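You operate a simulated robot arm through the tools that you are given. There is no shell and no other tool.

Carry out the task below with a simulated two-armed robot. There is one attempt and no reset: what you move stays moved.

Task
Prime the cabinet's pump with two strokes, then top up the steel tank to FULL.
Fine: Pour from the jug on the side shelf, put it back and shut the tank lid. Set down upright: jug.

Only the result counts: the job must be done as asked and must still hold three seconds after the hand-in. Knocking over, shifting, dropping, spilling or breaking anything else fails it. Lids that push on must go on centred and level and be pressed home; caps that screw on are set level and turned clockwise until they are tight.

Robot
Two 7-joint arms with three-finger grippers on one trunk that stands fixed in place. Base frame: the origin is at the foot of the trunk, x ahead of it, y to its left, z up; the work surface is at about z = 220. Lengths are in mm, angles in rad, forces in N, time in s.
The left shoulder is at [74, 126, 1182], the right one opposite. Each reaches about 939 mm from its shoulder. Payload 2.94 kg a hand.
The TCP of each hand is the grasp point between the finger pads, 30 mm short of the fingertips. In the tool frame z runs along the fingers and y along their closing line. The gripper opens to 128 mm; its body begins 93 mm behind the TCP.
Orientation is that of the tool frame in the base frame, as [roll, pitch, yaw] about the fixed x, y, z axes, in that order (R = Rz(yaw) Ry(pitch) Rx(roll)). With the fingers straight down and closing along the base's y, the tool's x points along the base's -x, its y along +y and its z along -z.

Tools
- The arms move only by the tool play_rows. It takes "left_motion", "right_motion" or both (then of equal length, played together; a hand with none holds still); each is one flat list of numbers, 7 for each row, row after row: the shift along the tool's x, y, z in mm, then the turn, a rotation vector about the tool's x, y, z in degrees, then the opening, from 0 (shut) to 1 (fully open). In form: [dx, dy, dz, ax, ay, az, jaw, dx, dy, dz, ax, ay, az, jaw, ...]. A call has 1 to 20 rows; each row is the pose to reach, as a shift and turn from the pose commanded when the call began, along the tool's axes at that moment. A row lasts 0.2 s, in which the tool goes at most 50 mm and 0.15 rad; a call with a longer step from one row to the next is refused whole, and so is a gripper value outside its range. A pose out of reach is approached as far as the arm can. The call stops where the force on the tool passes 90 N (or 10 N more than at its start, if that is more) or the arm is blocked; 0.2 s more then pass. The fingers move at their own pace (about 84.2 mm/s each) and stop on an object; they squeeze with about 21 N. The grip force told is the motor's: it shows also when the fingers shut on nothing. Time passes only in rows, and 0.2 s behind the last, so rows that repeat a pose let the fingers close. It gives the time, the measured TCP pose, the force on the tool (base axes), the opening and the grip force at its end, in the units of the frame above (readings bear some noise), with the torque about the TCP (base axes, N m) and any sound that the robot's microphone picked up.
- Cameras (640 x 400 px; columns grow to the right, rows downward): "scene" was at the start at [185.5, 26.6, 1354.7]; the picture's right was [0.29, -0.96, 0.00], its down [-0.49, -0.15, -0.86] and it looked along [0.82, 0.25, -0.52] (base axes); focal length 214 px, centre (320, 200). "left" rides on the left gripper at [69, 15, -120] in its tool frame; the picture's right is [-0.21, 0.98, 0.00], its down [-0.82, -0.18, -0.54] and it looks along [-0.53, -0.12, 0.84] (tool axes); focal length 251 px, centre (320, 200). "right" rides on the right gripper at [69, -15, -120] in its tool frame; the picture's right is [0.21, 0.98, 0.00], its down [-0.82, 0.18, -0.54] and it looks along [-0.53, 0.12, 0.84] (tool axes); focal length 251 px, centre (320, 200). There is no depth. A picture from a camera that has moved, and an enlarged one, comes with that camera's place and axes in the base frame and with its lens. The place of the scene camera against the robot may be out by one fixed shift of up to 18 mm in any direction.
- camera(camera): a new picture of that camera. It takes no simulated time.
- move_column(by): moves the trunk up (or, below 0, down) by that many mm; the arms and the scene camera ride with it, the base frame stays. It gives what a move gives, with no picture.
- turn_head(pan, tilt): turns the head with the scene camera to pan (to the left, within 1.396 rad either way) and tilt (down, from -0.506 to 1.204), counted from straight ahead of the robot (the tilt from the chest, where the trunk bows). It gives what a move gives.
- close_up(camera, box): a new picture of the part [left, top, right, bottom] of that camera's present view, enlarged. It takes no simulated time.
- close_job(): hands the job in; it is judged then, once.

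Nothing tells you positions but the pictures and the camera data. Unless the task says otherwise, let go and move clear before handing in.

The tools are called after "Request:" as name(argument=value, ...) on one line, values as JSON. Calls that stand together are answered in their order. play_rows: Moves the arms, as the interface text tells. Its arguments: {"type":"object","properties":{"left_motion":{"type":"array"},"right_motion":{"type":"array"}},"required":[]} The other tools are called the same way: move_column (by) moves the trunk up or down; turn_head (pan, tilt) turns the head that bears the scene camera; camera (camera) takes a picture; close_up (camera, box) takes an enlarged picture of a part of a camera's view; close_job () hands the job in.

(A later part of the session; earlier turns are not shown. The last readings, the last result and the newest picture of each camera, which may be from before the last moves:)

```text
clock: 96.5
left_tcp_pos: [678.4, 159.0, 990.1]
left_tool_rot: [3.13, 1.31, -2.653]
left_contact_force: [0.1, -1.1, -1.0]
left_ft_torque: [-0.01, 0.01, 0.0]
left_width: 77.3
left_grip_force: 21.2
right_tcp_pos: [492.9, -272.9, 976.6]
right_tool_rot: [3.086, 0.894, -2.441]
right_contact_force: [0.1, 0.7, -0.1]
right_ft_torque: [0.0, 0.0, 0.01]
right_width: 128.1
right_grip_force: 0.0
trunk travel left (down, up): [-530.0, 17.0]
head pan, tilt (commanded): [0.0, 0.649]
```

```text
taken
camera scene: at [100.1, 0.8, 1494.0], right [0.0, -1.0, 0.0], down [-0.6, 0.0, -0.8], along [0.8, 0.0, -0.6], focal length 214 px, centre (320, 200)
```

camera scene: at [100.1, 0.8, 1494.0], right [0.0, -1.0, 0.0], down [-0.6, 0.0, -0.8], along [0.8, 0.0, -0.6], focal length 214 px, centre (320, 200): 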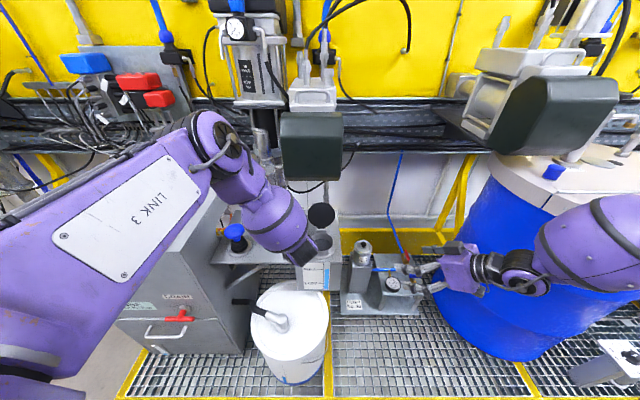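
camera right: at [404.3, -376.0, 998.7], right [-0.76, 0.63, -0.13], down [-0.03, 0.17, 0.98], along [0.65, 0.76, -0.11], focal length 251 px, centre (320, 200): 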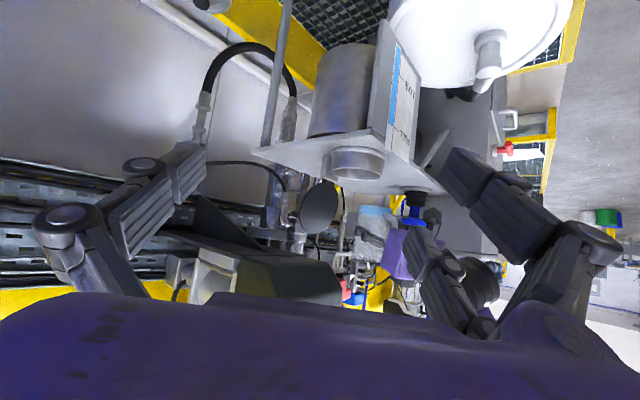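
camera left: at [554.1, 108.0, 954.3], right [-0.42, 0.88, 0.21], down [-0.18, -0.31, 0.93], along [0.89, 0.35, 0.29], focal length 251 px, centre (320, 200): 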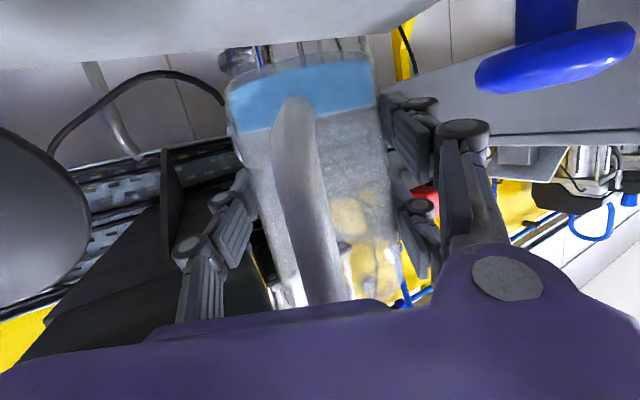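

The jug hangs exactly over its original spot, unslipped in the grip. I lower it gently onto the shelf.

Request:
play_rows(left_motion=[6, 0, 2, 0, 0, 0, 0, 16, 0, 4.5, 0, 0, 0, 0, 28, 0, 7.7, 0, 0, 0, 0, 40, 0, 11, 0, 0, 0, 0, 50, 0, 13.6, 0, 0, 0, 0, 56, 0, 15.2, 0, 0, 0, 0, 60, 0, 16.3, 0, 0, 0, 0, 63, 0, 17.1, 0, 0, 0, 0])

Request:
close_up(camera="right", box=[320, 170, 440, 260])

Request:
camera(camera="left")

```text
clock: 98.3
left_tcp_pos: [680.5, 161.0, 926.1]
left_tool_rot: [3.127, 1.308, -2.654]
left_contact_force: [1.0, 0.6, -2.0]
left_ft_torque: [0.01, -0.02, -0.01]
left_width: 77.6
left_grip_force: 20.7
right_tcp_pos: [493.6, -272.4, 976.9]
right_tool_rot: [3.088, 0.895, -2.442]
right_contact_force: [0.6, -1.0, 0.4]
right_ft_torque: [0.01, 0.0, 0.02]
right_width: 128.1
right_grip_force: 0.0
trunk travel left (down, up): [-530.0, 17.0]
head pan, tilt (commanded): [0.0, 0.649]
```

```text
4.44 times, centred on (380, 215) of right
camera zoom: at [404.2, -376.1, 998.8], right [-0.76, 0.63, -0.13], down [-0.03, 0.17, 0.98], along [0.65, 0.76, -0.11], focal length 1118 px, centre (53, 133)
```

zoom: 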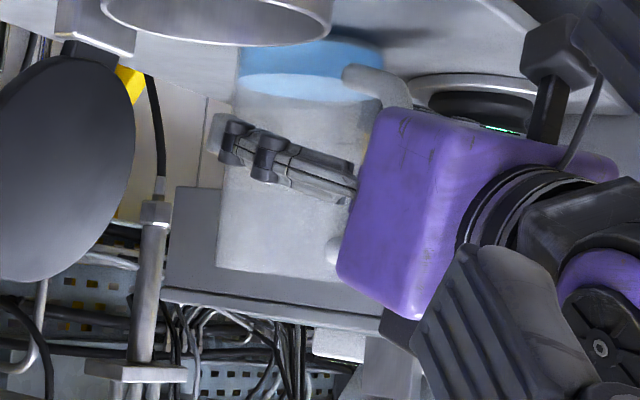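

```text
taken
camera left: at [555.2, 109.4, 890.2], right [-0.42, 0.88, 0.21], down [-0.18, -0.31, 0.93], along [0.89, 0.35, 0.29], focal length 251 px, centre (320, 200)
```

left: 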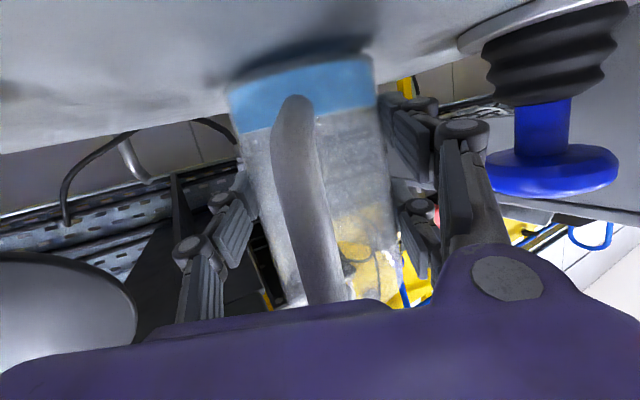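

About 6 mm above contact. I lower in 1–2 mm steps.

Request:
play_rows(left_motion=[1.5, 0, 0.4, 0, 0, 0, 0, 3, 0, 0.8, 0, 0, 0, 0, 4.4, 0, 1.2, 0, 0, 0, 0, 5.4, 0, 1.5, 0, 0, 0, 0, 6.2, 0, 1.7, 0, 0, 0, 0])

```text
clock: 99.5
left_tcp_pos: [679.6, 159.8, 922.0]
left_tool_rot: [3.131, 1.314, -2.652]
left_contact_force: [-2.2, -0.5, 4.1]
left_ft_torque: [0.06, 0.22, 0.04]
left_width: 77.4
left_grip_force: 21.2
right_tcp_pos: [492.5, -272.7, 978.0]
right_tool_rot: [3.086, 0.895, -2.441]
right_contact_force: [-0.1, -0.3, -0.6]
right_ft_torque: [-0.02, 0.0, 0.0]
right_width: 127.9
right_grip_force: 0.0
trunk travel left (down, up): [-530.0, 17.0]
head pan, tilt (commanded): [0.0, 0.649]
```

The jug has touched down (contact force turned positive). I release the grip slowly.

Request:
play_rows(left_motion=[0, 0, 0, 0, 0, 0, 0.62, 0, 0, 0, 0, 0, 0, 0.66, 0, 0, 0, 0, 0, 0, 0.75, 0, 0, 0, 0, 0, 0, 0.9, 0, 0, 0, 0, 0, 0, 1, 0, 0, 0, 0, 0, 0, 1])

Request:
camera(camera="left")

Request:
close_up(camera="right", box=[320, 170, 440, 260])

```text
clock: 100.9
left_tcp_pos: [679.0, 160.3, 919.1]
left_tool_rot: [3.129, 1.31, -2.655]
left_contact_force: [0.7, 0.1, -0.4]
left_ft_torque: [0.03, -0.02, 0.02]
left_width: 127.9
left_grip_force: 0.0
right_tcp_pos: [493.0, -273.3, 978.3]
right_tool_rot: [3.086, 0.892, -2.442]
right_contact_force: [-0.6, 0.4, -1.0]
right_ft_torque: [0.03, -0.01, -0.04]
right_width: 127.7
right_grip_force: 0.2
trunk travel left (down, up): [-530.0, 17.0]
head pan, tilt (commanded): [0.0, 0.649]
```

```text
taken
camera left: at [554.6, 109.8, 883.7], right [-0.42, 0.88, 0.21], down [-0.18, -0.31, 0.93], along [0.89, 0.35, 0.29], focal length 251 px, centre (320, 200)
```

left: 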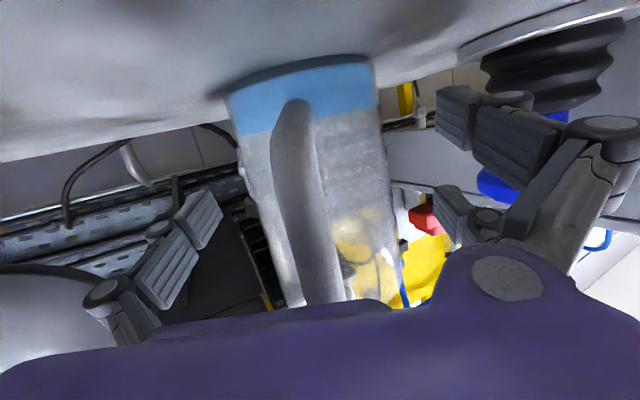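

```text
4.44 times, centred on (380, 215) of right
camera zoom: at [404.0, -376.1, 998.8], right [-0.76, 0.63, -0.13], down [-0.03, 0.17, 0.98], along [0.65, 0.76, -0.11], focal length 1118 px, centre (53, 133)
```

zoom: 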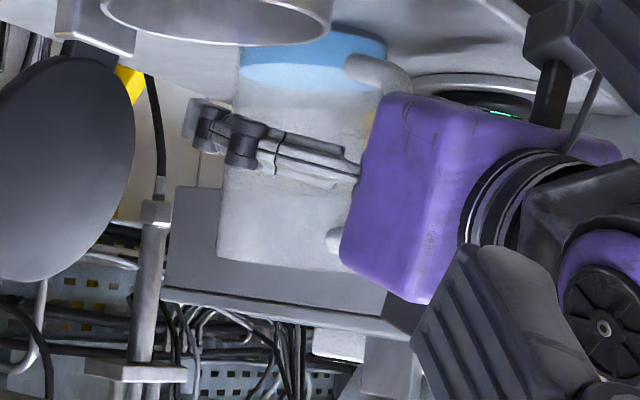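

The jug stands upright and free. I withdraw the left hand straight back along the approach line.

Request:
play_rows(left_motion=[0, 0, -6, 0, 0, 0, 1, 0, 0, -18, 0, 0, 0, 1, 0, 0, -34, 0, 0, 0, 1, 0, 0, -52, 0, 0, 0, 1, 0, 0, -72, 0, 0, 0, 1, 0, 0, -92, 0, 0, 0, 1, 0, 0, -112, 0, 0, 0, 1, 0, 0, -130, 0, 0, 0, 1])

Request:
camera(camera="left")

Request:
camera(camera="right")

Request:
camera(camera="scene")

```text
clock: 102.7
left_tcp_pos: [567.1, 98.8, 953.7]
left_tool_rot: [3.128, 1.311, -2.655]
left_contact_force: [-0.2, -0.4, 0.2]
left_ft_torque: [-0.02, -0.01, -0.01]
left_width: 128.1
left_grip_force: 0.0
right_tcp_pos: [492.3, -272.3, 977.6]
right_tool_rot: [3.087, 0.894, -2.443]
right_contact_force: [-0.7, -0.2, -0.5]
right_ft_torque: [-0.03, 0.01, 0.02]
right_width: 128.0
right_grip_force: 0.0
trunk travel left (down, up): [-530.0, 17.0]
head pan, tilt (commanded): [0.0, 0.649]
```

```text
taken
camera left: at [443.1, 48.6, 918.5], right [-0.42, 0.88, 0.21], down [-0.18, -0.31, 0.93], along [0.89, 0.35, 0.29], focal length 251 px, centre (320, 200)
```

left: 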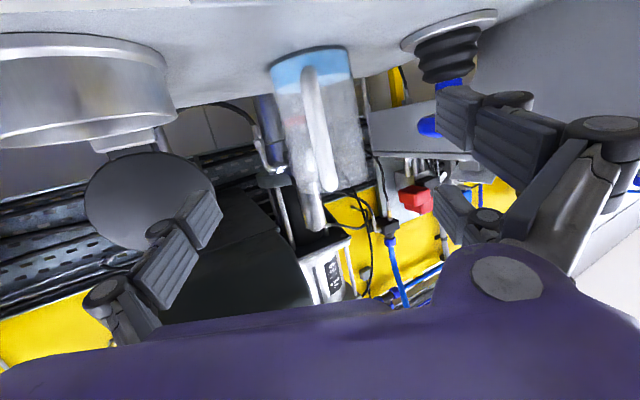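

```text
taken
camera right: at [403.9, -376.3, 998.9], right [-0.76, 0.63, -0.13], down [-0.03, 0.17, 0.98], along [0.65, 0.76, -0.11], focal length 251 px, centre (320, 200)
```

right: 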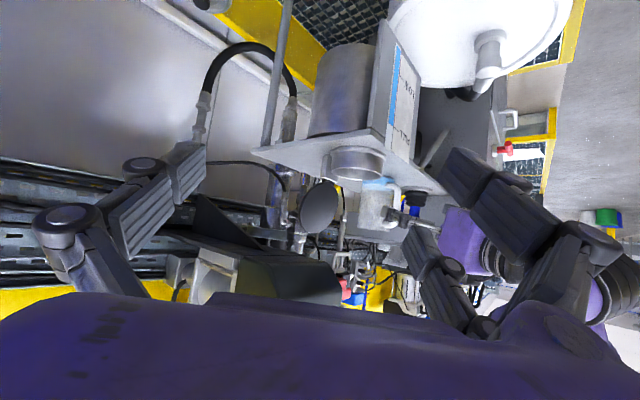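

```text
taken
camera scene: at [99.4, 0.4, 1494.1], right [0.0, -1.0, 0.0], down [-0.6, 0.0, -0.8], along [0.8, 0.0, -0.6], focal length 214 px, centre (320, 200)
```

scene: 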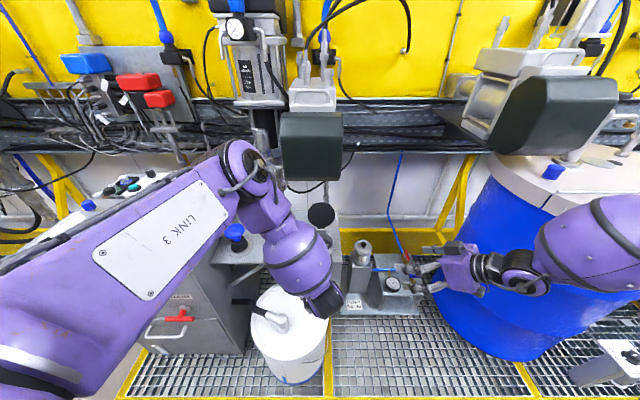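

The jug is back upright in its place. Next the lid: first I move the left hand up and out of the way.

Request:
play_rows(left_motion=[-25, 10, -20, 0, 4, 0, 1, -52, 25, -35, 0, 10, 0, 1, -80, 45, -45, 0, 17, 0, 1, -108, 65, -52, 0, 24, 0, 1, -136, 85, -57, 0, 31, 0, 1, -162, 104, -60, 0, 38, 0, 1, -186, 120, -62, 0, 45, 0, 1])

Request:
camera(camera="scene")

Request:
close_up(camera="scene", box=[200, 180, 380, 320])

```text
clock: 104.3
left_tcp_pos: [497.7, 201.0, 1150.7]
left_tool_rot: [3.141, 0.519, -2.644]
left_contact_force: [0.0, 0.7, 0.1]
left_ft_torque: [-0.06, -0.01, 0.02]
left_width: 127.9
left_grip_force: 0.1
right_tcp_pos: [491.9, -272.3, 978.5]
right_tool_rot: [3.091, 0.896, -2.441]
right_contact_force: [0.2, 1.0, -0.4]
right_ft_torque: [-0.02, 0.01, -0.02]
right_width: 127.9
right_grip_force: 0.0
trunk travel left (down, up): [-530.0, 17.0]
head pan, tilt (commanded): [0.0, 0.649]
```

```text
taken
camera scene: at [99.0, 2.1, 1494.1], right [0.0, -1.0, 0.0], down [-0.6, 0.0, -0.8], along [0.8, 0.0, -0.6], focal length 214 px, centre (320, 200)
```

scene: 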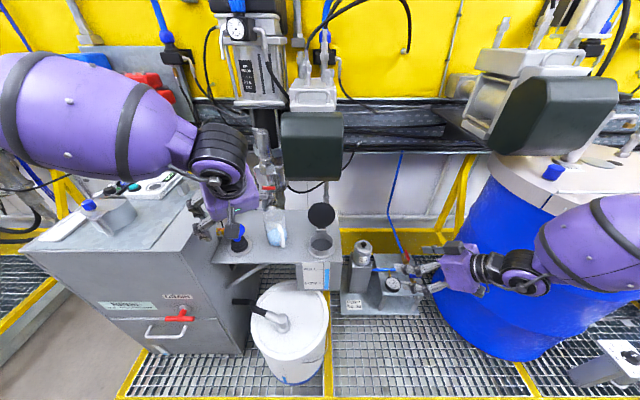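

```text
2.86 times, centred on (290, 250) of scene
camera zoom: at [99.0, 2.1, 1494.1], right [0.0, -1.0, 0.0], down [-0.6, 0.0, -0.8], along [0.8, 0.0, -0.6], focal length 613 px, centre (406, 57)
```

zoom: 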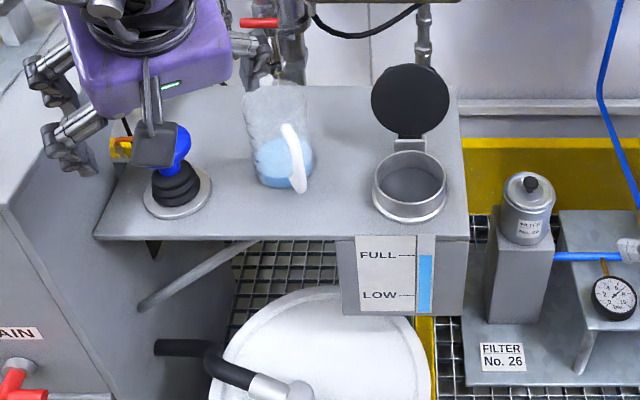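

The scene is in good order: jug upright, gauge at FULL, lid open. I bring the right hand up and turn it fingers-down, ready for the lid.

Request:
play_rows(right_motion=[-22, 0, -12, 0, 7, 0, 1, -46, 0, -25, 0, 15, 0, 1, -70, 1, -38, 0, 23, 0, 1, -94, 1, -51, 0, 31, 0, 1, -118, 2, -64, 0, 39, 0, 1, -142, 2, -78, 0, 46, 0, 1, -142, 2, -78, 0, 51, 0, 1])

Request:
play_rows(right_motion=[0, 0, 0, 0, 0, 8.2, 0.5, 0, 0, 0, 0, 0, 16.4, 0.5, 0, 0, 0, 0, 0, 24.6, 0.5, 0, 0, 0, 0, 0, 32.8, 0.5, 0, 0, 0, 0, 0, 41, 0.5, 0, 0, 0, 0, 0, 49.2, 0.5, 0, 0, 0, 0, 0, 57.4, 0.5, 0, 0, 0, 0, 0, 65.6, 0.5, 0, 0, 0, 0, 0, 73.8, 0.5, 0, 0, 0, 0, 0, 82, 0.5, 0, 0, 0, 0, 0, 90.2, 0.5, 0, 0, 0, 0, 0, 98.4, 0.5, 0, 0, 0, 0, 0, 106.6, 0.5, 0, 0, 0, 0, 0, 114.8, 0.5, 0, 0, 0, 0, 0, 123, 0.5, 0, 0, 0, 0, 0, 130, 0.5])

Request:
camera(camera="right")

Request:
camera(camera="scene")

```text
clock: 105.9
left_tcp_pos: [500.2, 200.0, 1149.0]
left_tool_rot: [3.138, 0.524, -2.643]
left_contact_force: [0.6, -0.8, 0.0]
left_ft_torque: [-0.02, -0.02, 0.0]
left_width: 128.2
left_grip_force: 0.0
right_tcp_pos: [475.2, -284.7, 1069.8]
right_tool_rot: [3.106, 0.508, -2.427]
right_contact_force: [0.0, -0.4, -0.9]
right_ft_torque: [0.0, 0.0, 0.0]
right_width: 128.1
right_grip_force: 0.1
right hand out of reach, approached as far as the arm can: row 3, 4, 5, 6, 7
trunk travel left (down, up): [-530.0, 17.0]
head pan, tilt (commanded): [0.0, 0.649]
```

```text
clock: 109.3
left_tcp_pos: [500.1, 199.9, 1150.1]
left_tool_rot: [3.138, 0.524, -2.644]
left_contact_force: [0.0, 0.2, 0.4]
left_ft_torque: [-0.01, 0.0, 0.02]
left_width: 128.1
left_grip_force: 0.1
right_tcp_pos: [471.4, -292.0, 1072.8]
right_tool_rot: [2.758, -0.343, 1.662]
right_contact_force: [-0.8, -0.2, 0.2]
right_ft_torque: [0.01, 0.01, 0.02]
right_width: 64.0
right_grip_force: 0.1
trunk travel left (down, up): [-530.0, 17.0]
head pan, tilt (commanded): [0.0, 0.649]
```

```text
taken
camera right: at [410.7, -267.5, 1195.6], right [0.9, 0.16, 0.42], down [0.05, -0.96, 0.26], along [0.44, -0.21, -0.87], focal length 251 px, centre (320, 200)
```

right: 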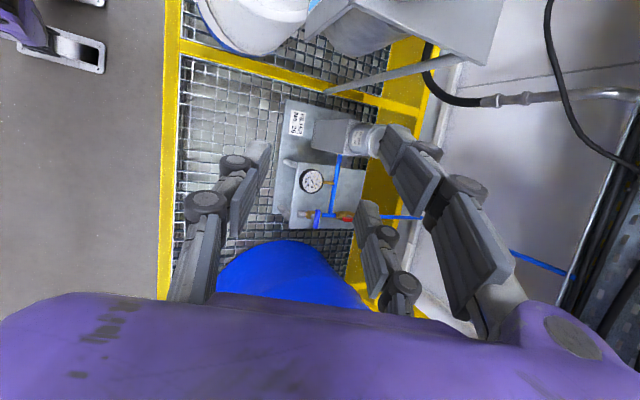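

```text
taken
camera scene: at [99.6, 0.7, 1494.0], right [0.0, -1.0, 0.0], down [-0.6, 0.0, -0.8], along [0.8, 0.0, -0.6], focal length 214 px, centre (320, 200)
```

scene: 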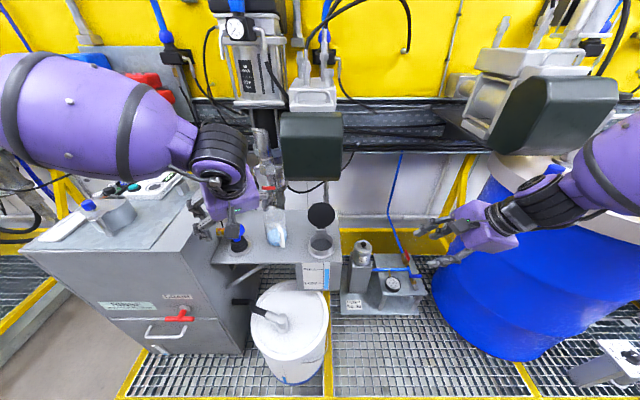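

I lower the trunk back to its original height, where the right arm handled the lid well.

Request:
move_column(by=-65)

Request:
move_column(by=-65)

Request:
camera(camera="scene")

```text
clock: 110.3
left_tcp_pos: [500.4, 199.9, 1084.1]
left_tool_rot: [3.14, 0.524, -2.642]
left_contact_force: [-0.9, 1.3, -0.4]
left_ft_torque: [0.0, 0.02, 0.0]
left_width: 127.9
left_grip_force: 0.1
right_tcp_pos: [470.4, -290.9, 1007.9]
right_tool_rot: [2.757, -0.342, 1.663]
right_contact_force: [-0.8, -0.5, 0.6]
right_ft_torque: [0.01, 0.0, 0.01]
right_width: 63.8
right_grip_force: 0.0
trunk travel left (down, up): [-465.0, 82.0]
head pan, tilt (commanded): [0.0, 0.649]
```

```text
clock: 111.3
left_tcp_pos: [501.2, 198.9, 1021.1]
left_tool_rot: [3.138, 0.525, -2.645]
left_contact_force: [-0.2, -0.4, 0.8]
left_ft_torque: [0.01, 0.01, 0.0]
left_width: 128.1
left_grip_force: 0.0
right_tcp_pos: [469.9, -290.9, 943.4]
right_tool_rot: [2.758, -0.343, 1.664]
right_contact_force: [-0.3, -0.5, -0.3]
right_ft_torque: [0.01, 0.02, 0.0]
right_width: 63.9
right_grip_force: 0.0
trunk travel left (down, up): [-400.0, 147.0]
head pan, tilt (commanded): [0.0, 0.649]
```

```text
taken
camera scene: at [185.9, 0.6, 1345.3], right [0.0, -1.0, 0.0], down [-0.6, 0.0, -0.8], along [0.8, 0.0, -0.6], focal length 214 px, centre (320, 200)
```

scene: 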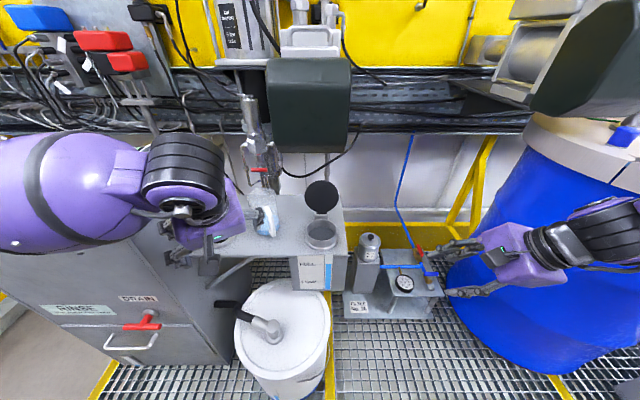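

Request:
play_rows(right_motion=[28.4, 21, -6.7, -1.2, -3.3, -0.6, 0.5, 56.9, 42, -13.3, -2.5, -6.7, -1.2, 0.5, 85.3, 63.3, -20, -3.7, -10, -1.8, 0.5, 113.7, 84.4, -26.7, -5, -13.3, -2.5, 0.5, 142, 105.5, -33.3, -6.2, -16.7, -3.1, 0.5, 170.6, 126.6, -40, -7.5, -20, -3.7, 0.5])

Request:
camera(camera="right")

Request:
camera(camera="scene")

```text
clock: 112.7
left_tcp_pos: [502.2, 199.3, 1018.4]
left_tool_rot: [3.138, 0.524, -2.643]
left_contact_force: [0.1, 0.0, 0.0]
left_ft_torque: [-0.01, 0.0, 0.03]
left_width: 128.0
left_grip_force: 0.1
right_tcp_pos: [560.7, -149.6, 1079.4]
right_tool_rot: [2.642, 0.002, 1.57]
right_contact_force: [0.4, -0.4, 0.5]
right_ft_torque: [-0.03, 0.03, -0.02]
right_width: 64.0
right_grip_force: 0.1
right hand out of reach, approached as far as the arm can: row 1, 2
trunk travel left (down, up): [-400.0, 147.0]
head pan, tilt (commanded): [0.0, 0.649]
```

```text
taken
camera right: at [490.2, -79.6, 1177.8], right [0.86, 0.22, 0.47], down [-0.1, -0.82, 0.56], along [0.5, -0.53, -0.68], focal length 251 px, centre (320, 200)
```

right: 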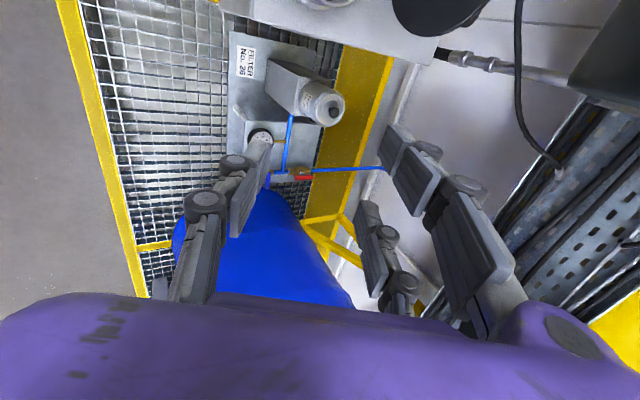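

```text
taken
camera scene: at [186.9, 1.1, 1345.1], right [0.0, -1.0, 0.0], down [-0.61, 0.0, -0.8], along [0.8, 0.0, -0.61], focal length 214 px, centre (320, 200)
```

scene: 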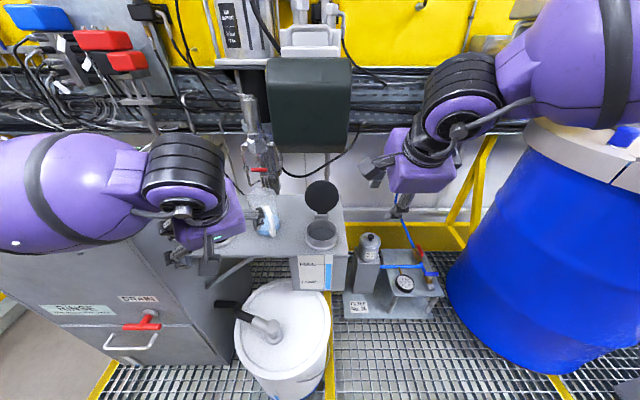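

Request:
play_rows(right_motion=[36, 12.4, -1.8, 0, 0, 0, 0.5, 72, 24.8, -3.6, 0, 0, 0, 0.5, 108, 37, -5.4, 0, 0, 0, 0.5, 145, 49.5, -7.2, 0, 0, 0, 0.5])

Request:
camera(camera="right")

Request:
close_up(camera="scene", box=[270, 150, 370, 260])

Request:
camera(camera="left")

```text
clock: 113.7
left_tcp_pos: [500.6, 198.7, 1020.1]
left_tool_rot: [3.139, 0.524, -2.644]
left_contact_force: [0.0, 0.0, -0.2]
left_ft_torque: [0.0, 0.05, 0.02]
left_width: 128.2
left_grip_force: 0.1
right_tcp_pos: [578.7, -79.2, 1094.9]
right_tool_rot: [2.643, 0.001, 1.57]
right_contact_force: [-0.5, 0.1, 0.0]
right_ft_torque: [0.01, -0.02, -0.04]
right_width: 64.1
right_grip_force: 0.1
right hand out of reach, approached as far as the arm can: row 3, 4
trunk travel left (down, up): [-400.0, 147.0]
head pan, tilt (commanded): [0.0, 0.649]
```

```text
taken
camera right: at [509.3, -10.0, 1192.6], right [0.86, 0.21, 0.47], down [-0.1, -0.82, 0.56], along [0.51, -0.53, -0.68], focal length 251 px, centre (320, 200)
```

right: 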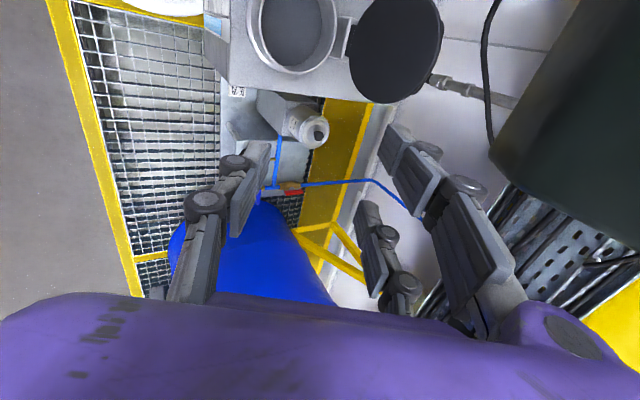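

```text
3.64 times, centred on (320, 205) of scene
camera zoom: at [186.4, 0.7, 1345.2], right [0.0, -1.0, 0.0], down [-0.6, 0.0, -0.8], along [0.8, 0.0, -0.6], focal length 780 px, centre (320, 182)
```

zoom: 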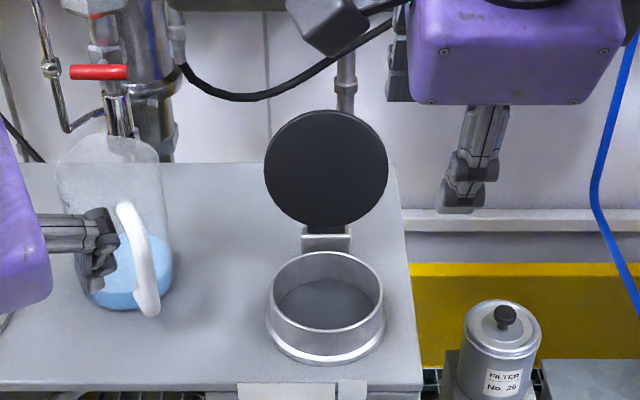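

```text
taken
camera left: at [389.3, 155.3, 1088.6], right [-0.3, 0.95, 0.11], down [0.47, 0.05, 0.88], along [0.83, 0.32, -0.46], focal length 251 px, centre (320, 200)
```

left: 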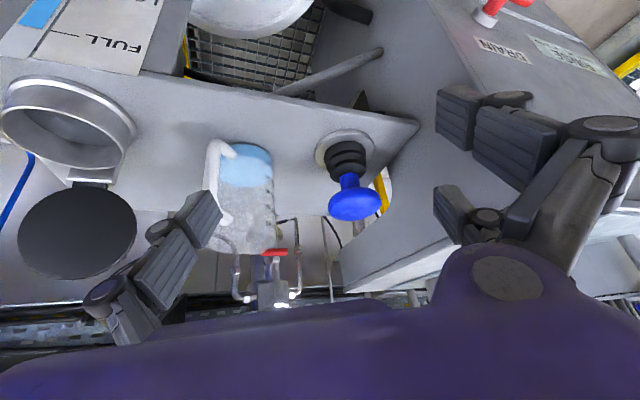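

The right arm can't get over the lid in that orientation from its present posture. I'll return it to its natural orientation (fingers forward-down) and use a fist to hook over the lid's top edge and pull it shut.

Request:
play_rows(right_motion=[0, 0, 0, 7.2, 0, 0, 0, 0, 0, 0, 14.4, 0, 0, 0, 0, 0, 0, 21.5, 0, 0, 0, 0, 0, 0, 28.7, 0, 0, 0])

Request:
play_rows(right_motion=[0, 0, 0, 0, 0, -8.2, 0, 0, 0, 0, 0, 0, -16.4, 0, 0, 0, 0, 0, 0, -24.6, 0, 0, 0, 0, 0, 0, -32.8, 0, 0, 0, 0, 0, 0, -41, 0, 0, 0, 0, 0, 0, -49.2, 0, 0, 0, 0, 0, 0, -57.4, 0, 0, 0, 0, 0, 0, -65.6, 0, 0, 0, 0, 0, 0, -73.8, 0, 0, 0, 0, 0, 0, -82, 0, 0, 0, 0, 0, 0, -90.2, 0, 0, 0, 0, 0, 0, -98.4, 0, 0, 0, 0, 0, 0, -106.6, 0, 0, 0, 0, 0, 0, -112, 0])

Request:
camera(camera="right")

Request:
camera(camera="scene")

```text
clock: 114.7
left_tcp_pos: [501.7, 196.4, 1019.2]
left_tool_rot: [3.136, 0.523, -2.644]
left_contact_force: [0.7, -0.6, -0.2]
left_ft_torque: [0.0, 0.02, 0.01]
left_width: 128.0
left_grip_force: 0.0
right_tcp_pos: [558.1, -132.7, 1083.7]
right_tool_rot: [-3.14, -0.003, 1.571]
right_contact_force: [0.3, -1.0, 0.4]
right_ft_torque: [0.01, 0.06, -0.01]
right_width: 0.0
right_grip_force: 3.6
right hand out of reach, approached as far as the arm can: row 1, 2, 3, 4
trunk travel left (down, up): [-400.0, 147.0]
head pan, tilt (commanded): [0.0, 0.649]
```

```text
clock: 117.7
left_tcp_pos: [500.9, 199.8, 1019.9]
left_tool_rot: [3.138, 0.523, -2.644]
left_contact_force: [0.3, -0.6, 0.0]
left_ft_torque: [0.03, -0.02, 0.0]
left_width: 128.1
left_grip_force: 0.1
right_tcp_pos: [556.9, -132.5, 1081.9]
right_tool_rot: [-3.14, -0.001, -2.756]
right_contact_force: [-0.2, 0.0, 0.4]
right_ft_torque: [0.02, 0.03, -0.01]
right_width: 0.1
right_grip_force: 3.1
trunk travel left (down, up): [-400.0, 147.0]
head pan, tilt (commanded): [0.0, 0.649]
```

```text
taken
camera right: at [498.9, -171.6, 1202.4], right [-0.57, 0.82, 0.0], down [0.69, 0.48, 0.54], along [0.45, 0.31, -0.84], focal length 251 px, centre (320, 200)
```

right: 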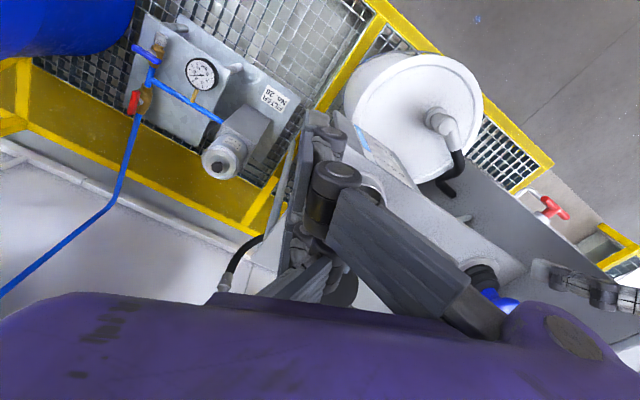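

```text
taken
camera scene: at [186.1, 0.7, 1345.2], right [0.0, -1.0, 0.0], down [-0.6, 0.0, -0.8], along [0.8, 0.0, -0.6], focal length 214 px, centre (320, 200)
```

scene: 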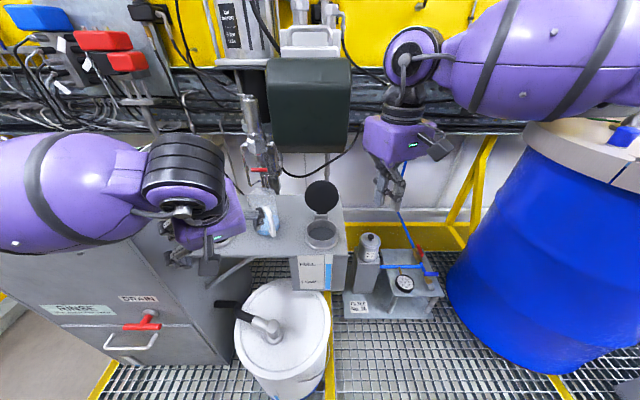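

Request:
play_rows(right_motion=[-13.4, 10, -4, 0, -8, 0, 0, -26.8, 20, -8, 0, -16, 0, 0, -40, 30, -12, 0, -24, 0, 0, -53.5, 40, -16, 0, -32, 0, 0, -66.9, 50.5, -20, 0, -40, 0, 0])

Request:
camera(camera="right")

Request:
close_up(camera="scene", box=[270, 130, 410, 270])

```text
clock: 118.9
left_tcp_pos: [502.1, 199.6, 1019.7]
left_tool_rot: [3.138, 0.525, -2.646]
left_contact_force: [-0.1, 0.0, -0.8]
left_ft_torque: [-0.04, 0.04, -0.01]
left_width: 128.1
left_grip_force: 0.0
right_tcp_pos: [598.5, -58.3, 1101.3]
right_tool_rot: [-3.141, 0.7, -2.759]
right_contact_force: [0.3, -0.4, 0.6]
right_ft_torque: [0.01, -0.03, 0.02]
right_width: 0.2
right_grip_force: 3.2
trunk travel left (down, up): [-400.0, 147.0]
head pan, tilt (commanded): [0.0, 0.649]
```

```text
taken
camera right: at [485.3, -120.8, 1149.4], right [-0.52, 0.84, -0.14], down [0.19, 0.27, 0.94], along [0.83, 0.46, -0.3], focal length 251 px, centre (320, 200)
```

right: 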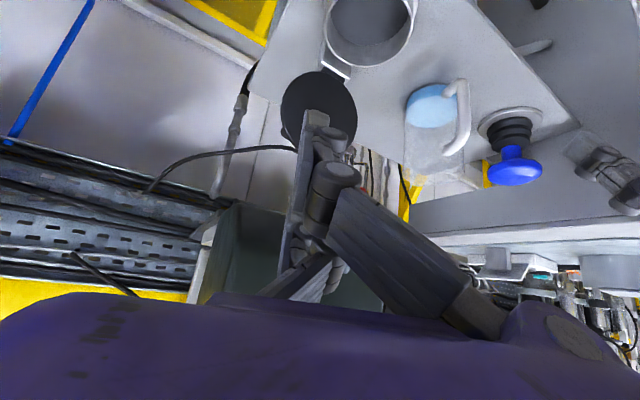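

```text
2.86 times, centred on (340, 200) of scene
camera zoom: at [186.1, 1.0, 1345.2], right [0.0, -1.0, 0.0], down [-0.6, 0.0, -0.8], along [0.8, 0.0, -0.6], focal length 613 px, centre (263, 200)
```

zoom: 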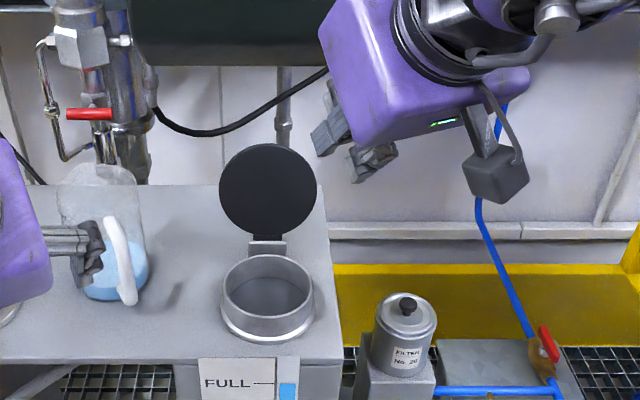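

Request:
close_up(camera="right", box=[240, 20, 440, 180])

Request:
camera(camera="left")

Request:
close_up(camera="left", box=[0, 40, 200, 300])

```text
2.50 times, centred on (340, 100) of right
camera zoom: at [485.3, -120.8, 1149.4], right [-0.52, 0.84, -0.14], down [0.19, 0.27, 0.94], along [0.83, 0.46, -0.3], focal length 629 px, centre (270, 450)
```

zoom: 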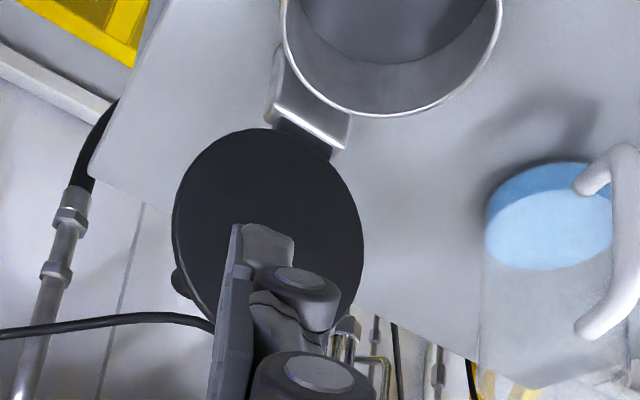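

```text
taken
camera left: at [389.1, 155.5, 1088.7], right [-0.3, 0.95, 0.11], down [0.47, 0.05, 0.88], along [0.83, 0.32, -0.46], focal length 251 px, centre (320, 200)
```

left: 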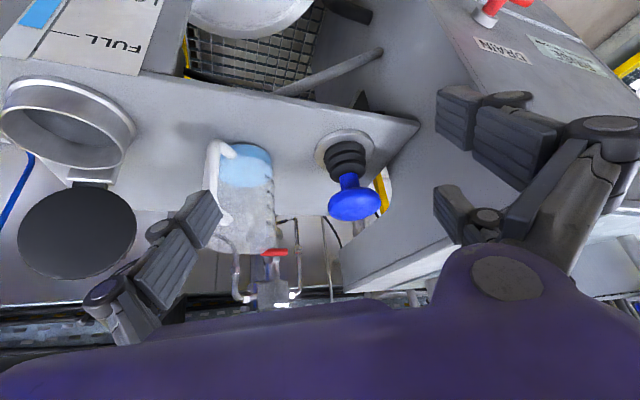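

```text
1.54 times, centred on (100, 170) of left
camera zoom: at [389.1, 155.5, 1088.7], right [-0.3, 0.95, 0.11], down [0.47, 0.05, 0.88], along [0.83, 0.32, -0.46], focal length 387 px, centre (658, 246)
```

zoom: 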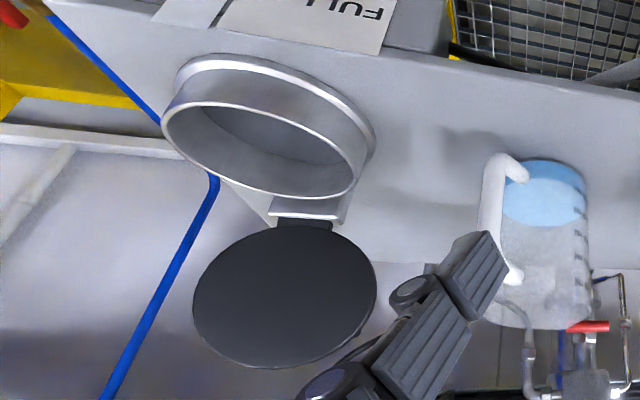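

The lid stands at ≈98° with its top edge near [728, -6, 1011]. The best way to bring it down is the same pinch orientation that opened it, so I'll return the right arm to its natural fingers-down posture first and re-approach as I did originally.

Request:
play_rows(right_motion=[-5, 0, -15, 0, 8, 0, 0, -10, 0, -30, 0, 16, 0, 0, -15, 0, -45, 0, 24, 0, 0, -20, 0, -60, 0, 32, 0, 0, -25, 0, -75, 0, 40, 0, 0])

Request:
play_rows(right_motion=[0, 0, 0, 0, 0, 7.4, 0, 0, -15, -20, 0, 0, 14.7, 0, 5, -30, -40, 0, 0, 22, 0, 10, -45, -60, 0, 0, 22, 0, 15, -60, -80, 0, 0, 22, 0])

Request:
camera(camera="scene")

```text
clock: 120.1
left_tcp_pos: [496.4, 199.7, 1022.3]
left_tool_rot: [3.139, 0.529, -2.645]
left_contact_force: [-0.7, -0.6, 0.5]
left_ft_torque: [0.02, -0.1, 0.01]
left_width: 128.0
left_grip_force: 0.0
right_tcp_pos: [507.8, -160.2, 1193.2]
right_tool_rot: [-3.141, 0.024, -2.754]
right_contact_force: [-1.3, -0.7, 0.2]
right_ft_torque: [0.08, -0.15, 0.02]
right_width: 0.2
right_grip_force: 3.2
right hand out of reach, approached as far as the arm can: row 3, 4, 5
trunk travel left (down, up): [-400.0, 147.0]
head pan, tilt (commanded): [0.0, 0.649]
```

```text
clock: 121.3
left_tcp_pos: [500.9, 199.1, 1019.6]
left_tool_rot: [3.138, 0.523, -2.642]
left_contact_force: [-0.3, -0.4, -0.4]
left_ft_torque: [0.02, 0.0, 0.02]
left_width: 128.0
left_grip_force: 0.0
right_tcp_pos: [522.6, -219.2, 1271.0]
right_tool_rot: [3.141, -0.002, 3.141]
right_contact_force: [0.1, 0.1, -0.1]
right_ft_torque: [0.02, -0.03, -0.01]
right_width: 0.0
right_grip_force: 3.3
trunk travel left (down, up): [-400.0, 147.0]
head pan, tilt (commanded): [0.0, 0.649]
```

```text
taken
camera scene: at [186.2, 0.7, 1345.2], right [0.0, -1.0, 0.0], down [-0.6, 0.0, -0.8], along [0.8, 0.0, -0.6], focal length 214 px, centre (320, 200)
```

scene: 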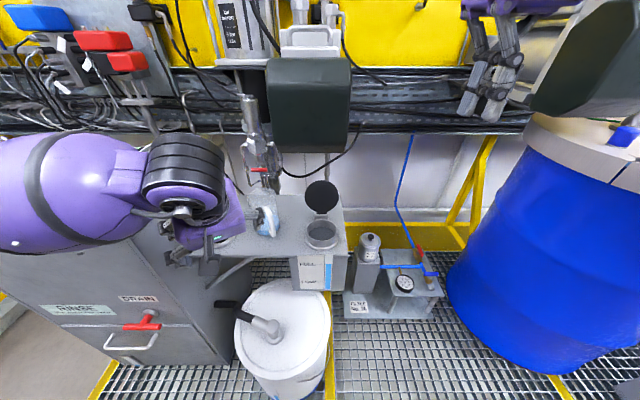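

The right arm is back in its natural posture. I repeat the original approach: over to [598, -6, 1070], then turn the wrist 90°.

Request:
play_rows(right_motion=[-2, 32, 28, 0, 0, 0, 0, -4, 64, 56, 0, 0, 0, 0, -5, 96, 85, 0, 0, 0, 0, -6, 128, 113, 0, 0, 0, 0, -7, 159, 141, 0, 0, 0, 0, -27, 176, 158, 0, 0, 0, 0, -50, 194, 176, 0, 0, 0, 0, -75, 213, 200, 0, 0, 0, 0])

Request:
play_rows(right_motion=[0, 0, 0, 0, 0, 8.2, 0, 0, 0, 0, 0, 0, 16.4, 0, 0, 0, 0, 0, 0, 24.6, 0, 0, 0, 0, 0, 0, 32.8, 0, 0, 0, 0, 0, 0, 41, 0, 0, 0, 0, 0, 0, 49.2, 0, 0, 0, 0, 0, 0, 57.4, 0, 0, 0, 0, 0, 0, 65.6, 0, 0, 0, 0, 0, 0, 73.8, 0, 0, 0, 0, 0, 0, 82, 0, 0, 0, 0, 0, 0, 90, 0])

Request:
camera(camera="right")

Request:
camera(camera="scene")

```text
clock: 123.1
left_tcp_pos: [500.7, 199.7, 1019.9]
left_tool_rot: [3.139, 0.522, -2.645]
left_contact_force: [0.5, -0.4, -0.5]
left_ft_torque: [0.01, -0.01, 0.0]
left_width: 128.1
left_grip_force: 0.1
right_tcp_pos: [521.5, -107.9, 1112.1]
right_tool_rot: [-3.141, 0.001, 3.14]
right_contact_force: [0.0, 0.1, -0.3]
right_ft_torque: [0.01, -0.04, -0.02]
right_width: 0.0
right_grip_force: 2.8
right hand out of reach, approached as far as the arm can: row 4, 5, 6, 7, 8
trunk travel left (down, up): [-400.0, 147.0]
head pan, tilt (commanded): [0.0, 0.649]
```

```text
clock: 125.5
left_tcp_pos: [500.5, 199.8, 1019.8]
left_tool_rot: [3.138, 0.523, -2.645]
left_contact_force: [-0.6, -0.6, 0.0]
left_ft_torque: [0.02, 0.0, 0.05]
left_width: 128.0
left_grip_force: 0.1
right_tcp_pos: [520.1, -109.9, 1107.9]
right_tool_rot: [-3.14, 0.0, 1.569]
right_contact_force: [-0.6, 0.2, 0.6]
right_ft_torque: [-0.02, 0.01, -0.01]
right_width: 0.0
right_grip_force: 2.6
trunk travel left (down, up): [-400.0, 147.0]
head pan, tilt (commanded): [0.0, 0.649]
```

```text
taken
camera right: at [506.3, -40.3, 1229.6], right [0.98, 0.21, 0.0], down [0.18, -0.82, 0.54], along [0.11, -0.53, -0.84], focal length 251 px, centre (320, 200)
```

right: 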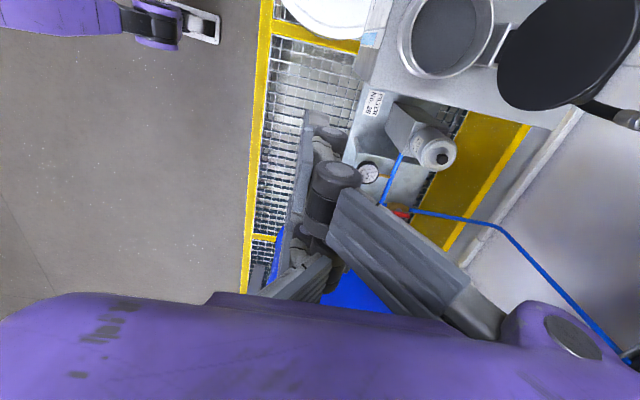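

```text
taken
camera scene: at [186.1, 0.7, 1345.2], right [0.0, -1.0, 0.0], down [-0.6, 0.0, -0.8], along [0.8, 0.0, -0.6], focal length 214 px, centre (320, 200)
```

scene: 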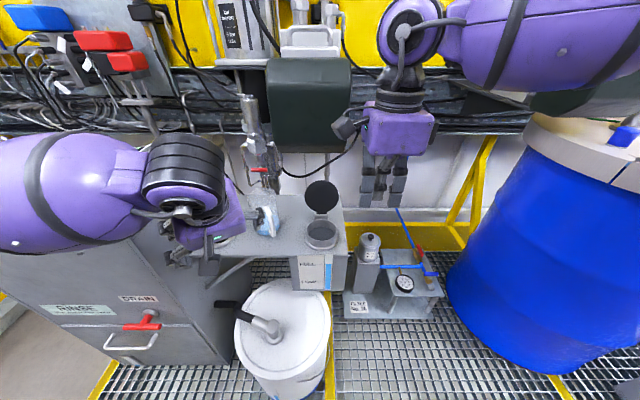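

The right arm's elbow posture now limits it. The left arm can do the mirror-image of the lid pinch, so I move the right hand aside and bring the left hand over, fingers down.

Request:
play_rows(right_motion=[-35, -4, -8, 0, 0, 0, 0, -70, -8, -16, 0, 0, 0, 0, -105, -12, -24, 0, 0, 0, 0, -140, -16, -32, 0, 0, 0, 0, -175, -20, -40, 0, 0, 0, 0], left_motion=[-12, 0, -21, 0, 6, 0, 0, -24, 0, -42, 0, 12, 0, 0, -36, 0, -62, 0, 18, 0, 0, -48, 0, -82, 0, 24, 0, 0, -50, 0, -86.6, 0, 30, 0, 0])

Request:
play_rows(left_motion=[8, -35, 0, 0, 0, 7.1, 0, 16, -70, 0, 0, 0, 14.2, 0, 24, -106, 0, 0, 0, 21.3, 0, 31, -142, 0, 0, 0, 28.4, 0])

Request:
camera(camera="scene")

```text
clock: 126.7
left_tcp_pos: [500.9, 199.9, 1118.6]
left_tool_rot: [3.139, -0.001, -2.641]
left_contact_force: [-0.2, -0.3, 0.3]
left_ft_torque: [0.0, 0.03, -0.02]
left_width: 0.0
left_grip_force: 2.7
right_tcp_pos: [503.8, -286.2, 1147.1]
right_tool_rot: [3.141, 0.0, 1.573]
right_contact_force: [-0.4, -0.1, 0.1]
right_ft_torque: [0.03, -0.01, -0.01]
right_width: 0.0
right_grip_force: 3.5
trunk travel left (down, up): [-400.0, 147.0]
head pan, tilt (commanded): [0.0, 0.649]
```

```text
clock: 127.7
left_tcp_pos: [544.6, 57.5, 1116.0]
left_tool_rot: [3.138, -0.002, -3.141]
left_contact_force: [0.5, -0.3, -0.5]
left_ft_torque: [0.07, -0.01, 0.02]
left_width: 0.0
left_grip_force: 2.9
right_tcp_pos: [503.3, -286.7, 1147.0]
right_tool_rot: [-3.138, -0.002, 1.571]
right_contact_force: [0.3, -1.0, 0.5]
right_ft_torque: [-0.01, -0.03, 0.0]
right_width: 0.0
right_grip_force: 2.8
trunk travel left (down, up): [-400.0, 147.0]
head pan, tilt (commanded): [0.0, 0.649]
```

```text
taken
camera scene: at [186.8, -0.9, 1345.1], right [0.0, -1.0, 0.0], down [-0.6, 0.0, -0.8], along [0.8, 0.0, -0.6], focal length 214 px, centre (320, 200)
```

scene: 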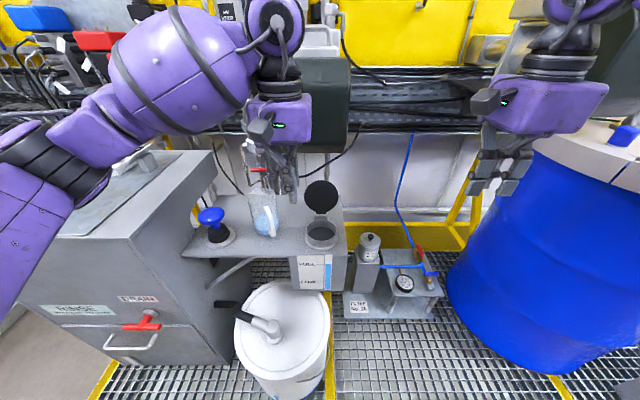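

Left reached well. I move it on to about [595, 5, 1110] and turn its wrist 90°.

Request:
play_rows(left_motion=[-17, -17, 2, 0, 0, 0, 0, -34, -35, 4, 0, 0, 0, 0, -50, -52, 6, 0, 0, 0, 0])

Request:
play_rows(left_motion=[0, 0, 0, 0, 0, -8.2, 0, 0, 0, 0, 0, 0, -16.4, 0, 0, 0, 0, 0, 0, -24.6, 0, 0, 0, 0, 0, 0, -32.8, 0, 0, 0, 0, 0, 0, -41, 0, 0, 0, 0, 0, 0, -49.2, 0, 0, 0, 0, 0, 0, -57.4, 0, 0, 0, 0, 0, 0, -65.6, 0, 0, 0, 0, 0, 0, -73.8, 0, 0, 0, 0, 0, 0, -82, 0, 0, 0, 0, 0, 0, -90, 0])

Request:
camera(camera="left")

Request:
camera(camera="scene")

```text
clock: 128.5
left_tcp_pos: [591.9, 8.6, 1112.3]
left_tool_rot: [3.139, -0.001, -3.138]
left_contact_force: [0.4, -0.8, -0.3]
left_ft_torque: [0.08, 0.03, -0.01]
left_width: 0.0
left_grip_force: 2.8
right_tcp_pos: [505.1, -284.2, 1146.4]
right_tool_rot: [-3.139, 0.001, 1.573]
right_contact_force: [1.2, -1.2, -1.3]
right_ft_torque: [0.0, 0.03, 0.01]
right_width: 0.1
right_grip_force: 3.1
trunk travel left (down, up): [-400.0, 147.0]
head pan, tilt (commanded): [0.0, 0.649]
```

```text
clock: 130.9
left_tcp_pos: [591.6, 6.5, 1112.9]
left_tool_rot: [3.14, 0.003, -1.563]
left_contact_force: [1.2, -0.3, -0.3]
left_ft_torque: [-0.03, 0.0, 0.0]
left_width: 0.0
left_grip_force: 2.2
right_tcp_pos: [503.2, -283.3, 1147.7]
right_tool_rot: [-3.141, 0.001, 1.572]
right_contact_force: [-0.1, -0.2, 0.3]
right_ft_torque: [0.02, -0.01, -0.01]
right_width: 0.0
right_grip_force: 3.1
trunk travel left (down, up): [-400.0, 147.0]
head pan, tilt (commanded): [0.0, 0.649]
```

```text
taken
camera left: at [577.0, -61.6, 1232.3], right [-0.98, 0.21, 0.0], down [0.18, 0.82, 0.54], along [0.11, 0.53, -0.84], focal length 251 px, centre (320, 200)
```

left: 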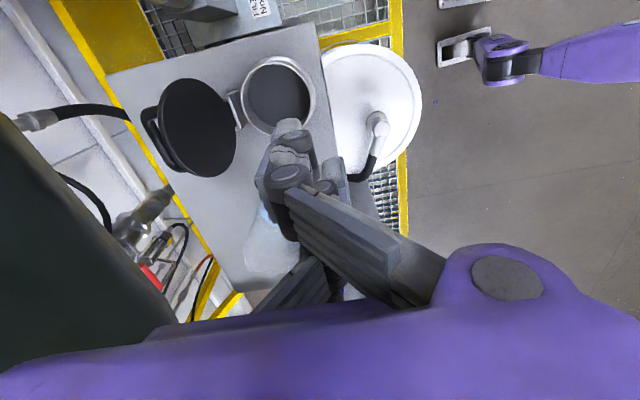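

```text
taken
camera scene: at [186.2, 0.6, 1345.2], right [0.0, -1.0, 0.0], down [-0.6, 0.0, -0.8], along [0.8, 0.0, -0.6], focal length 214 px, centre (320, 200)
```

scene: 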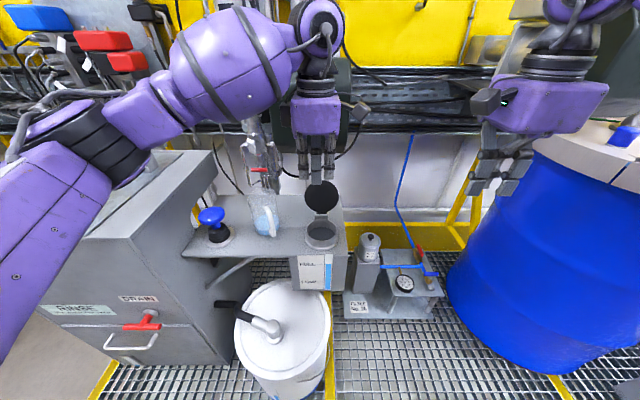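

The left hand has the pinch orientation (thumb on the far side). I tilt it 28.6° and bring it just above the lid's top edge with the jaws part-open.

Request:
play_rows(left_motion=[3, -15, 0, 6, 0, 0, 0.4, 5, -32, 5, 12, 0, 0, 0.4, 8, -50, 12, 18, 0, 0, 0.4, 11, -70, 22, 24, 0, 0, 0.4, 13, -88, 30, 28.6, 0, 0, 0.4])

Request:
camera(camera="left")

Request:
camera(camera="scene")

```text
clock: 132.1
left_tcp_pos: [678.8, -4.0, 1083.9]
left_tool_rot: [-2.644, 0.004, -1.567]
left_contact_force: [-1.8, 1.2, 0.1]
left_ft_torque: [0.01, -0.01, 0.05]
left_width: 51.2
left_grip_force: 0.1
right_tcp_pos: [503.6, -283.5, 1147.9]
right_tool_rot: [3.141, 0.0, 1.572]
right_contact_force: [0.3, -0.7, 0.8]
right_ft_torque: [-0.01, 0.0, 0.04]
right_width: 0.0
right_grip_force: 2.8
trunk travel left (down, up): [-400.0, 147.0]
head pan, tilt (commanded): [0.0, 0.649]
```

```text
taken
camera left: at [608.8, -73.4, 1180.7], right [-0.86, 0.21, -0.47], down [-0.1, 0.82, 0.56], along [0.5, 0.53, -0.68], focal length 251 px, centre (320, 200)
```

left: 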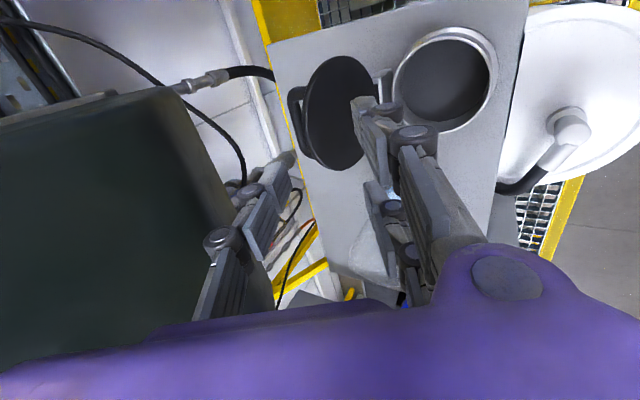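

```text
taken
camera scene: at [185.8, 0.7, 1345.3], right [0.0, -1.0, 0.0], down [-0.6, 0.0, -0.8], along [0.8, 0.0, -0.6], focal length 214 px, centre (320, 200)
```

scene: 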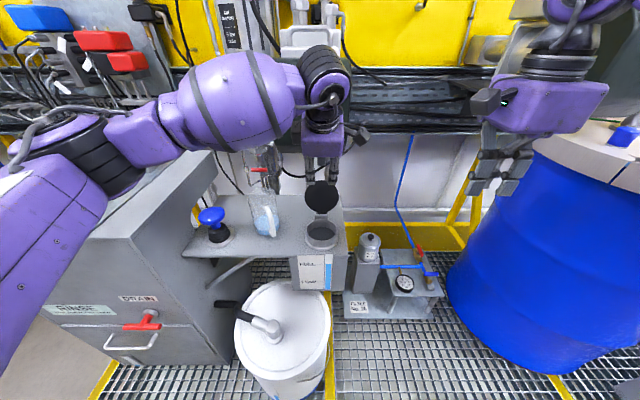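

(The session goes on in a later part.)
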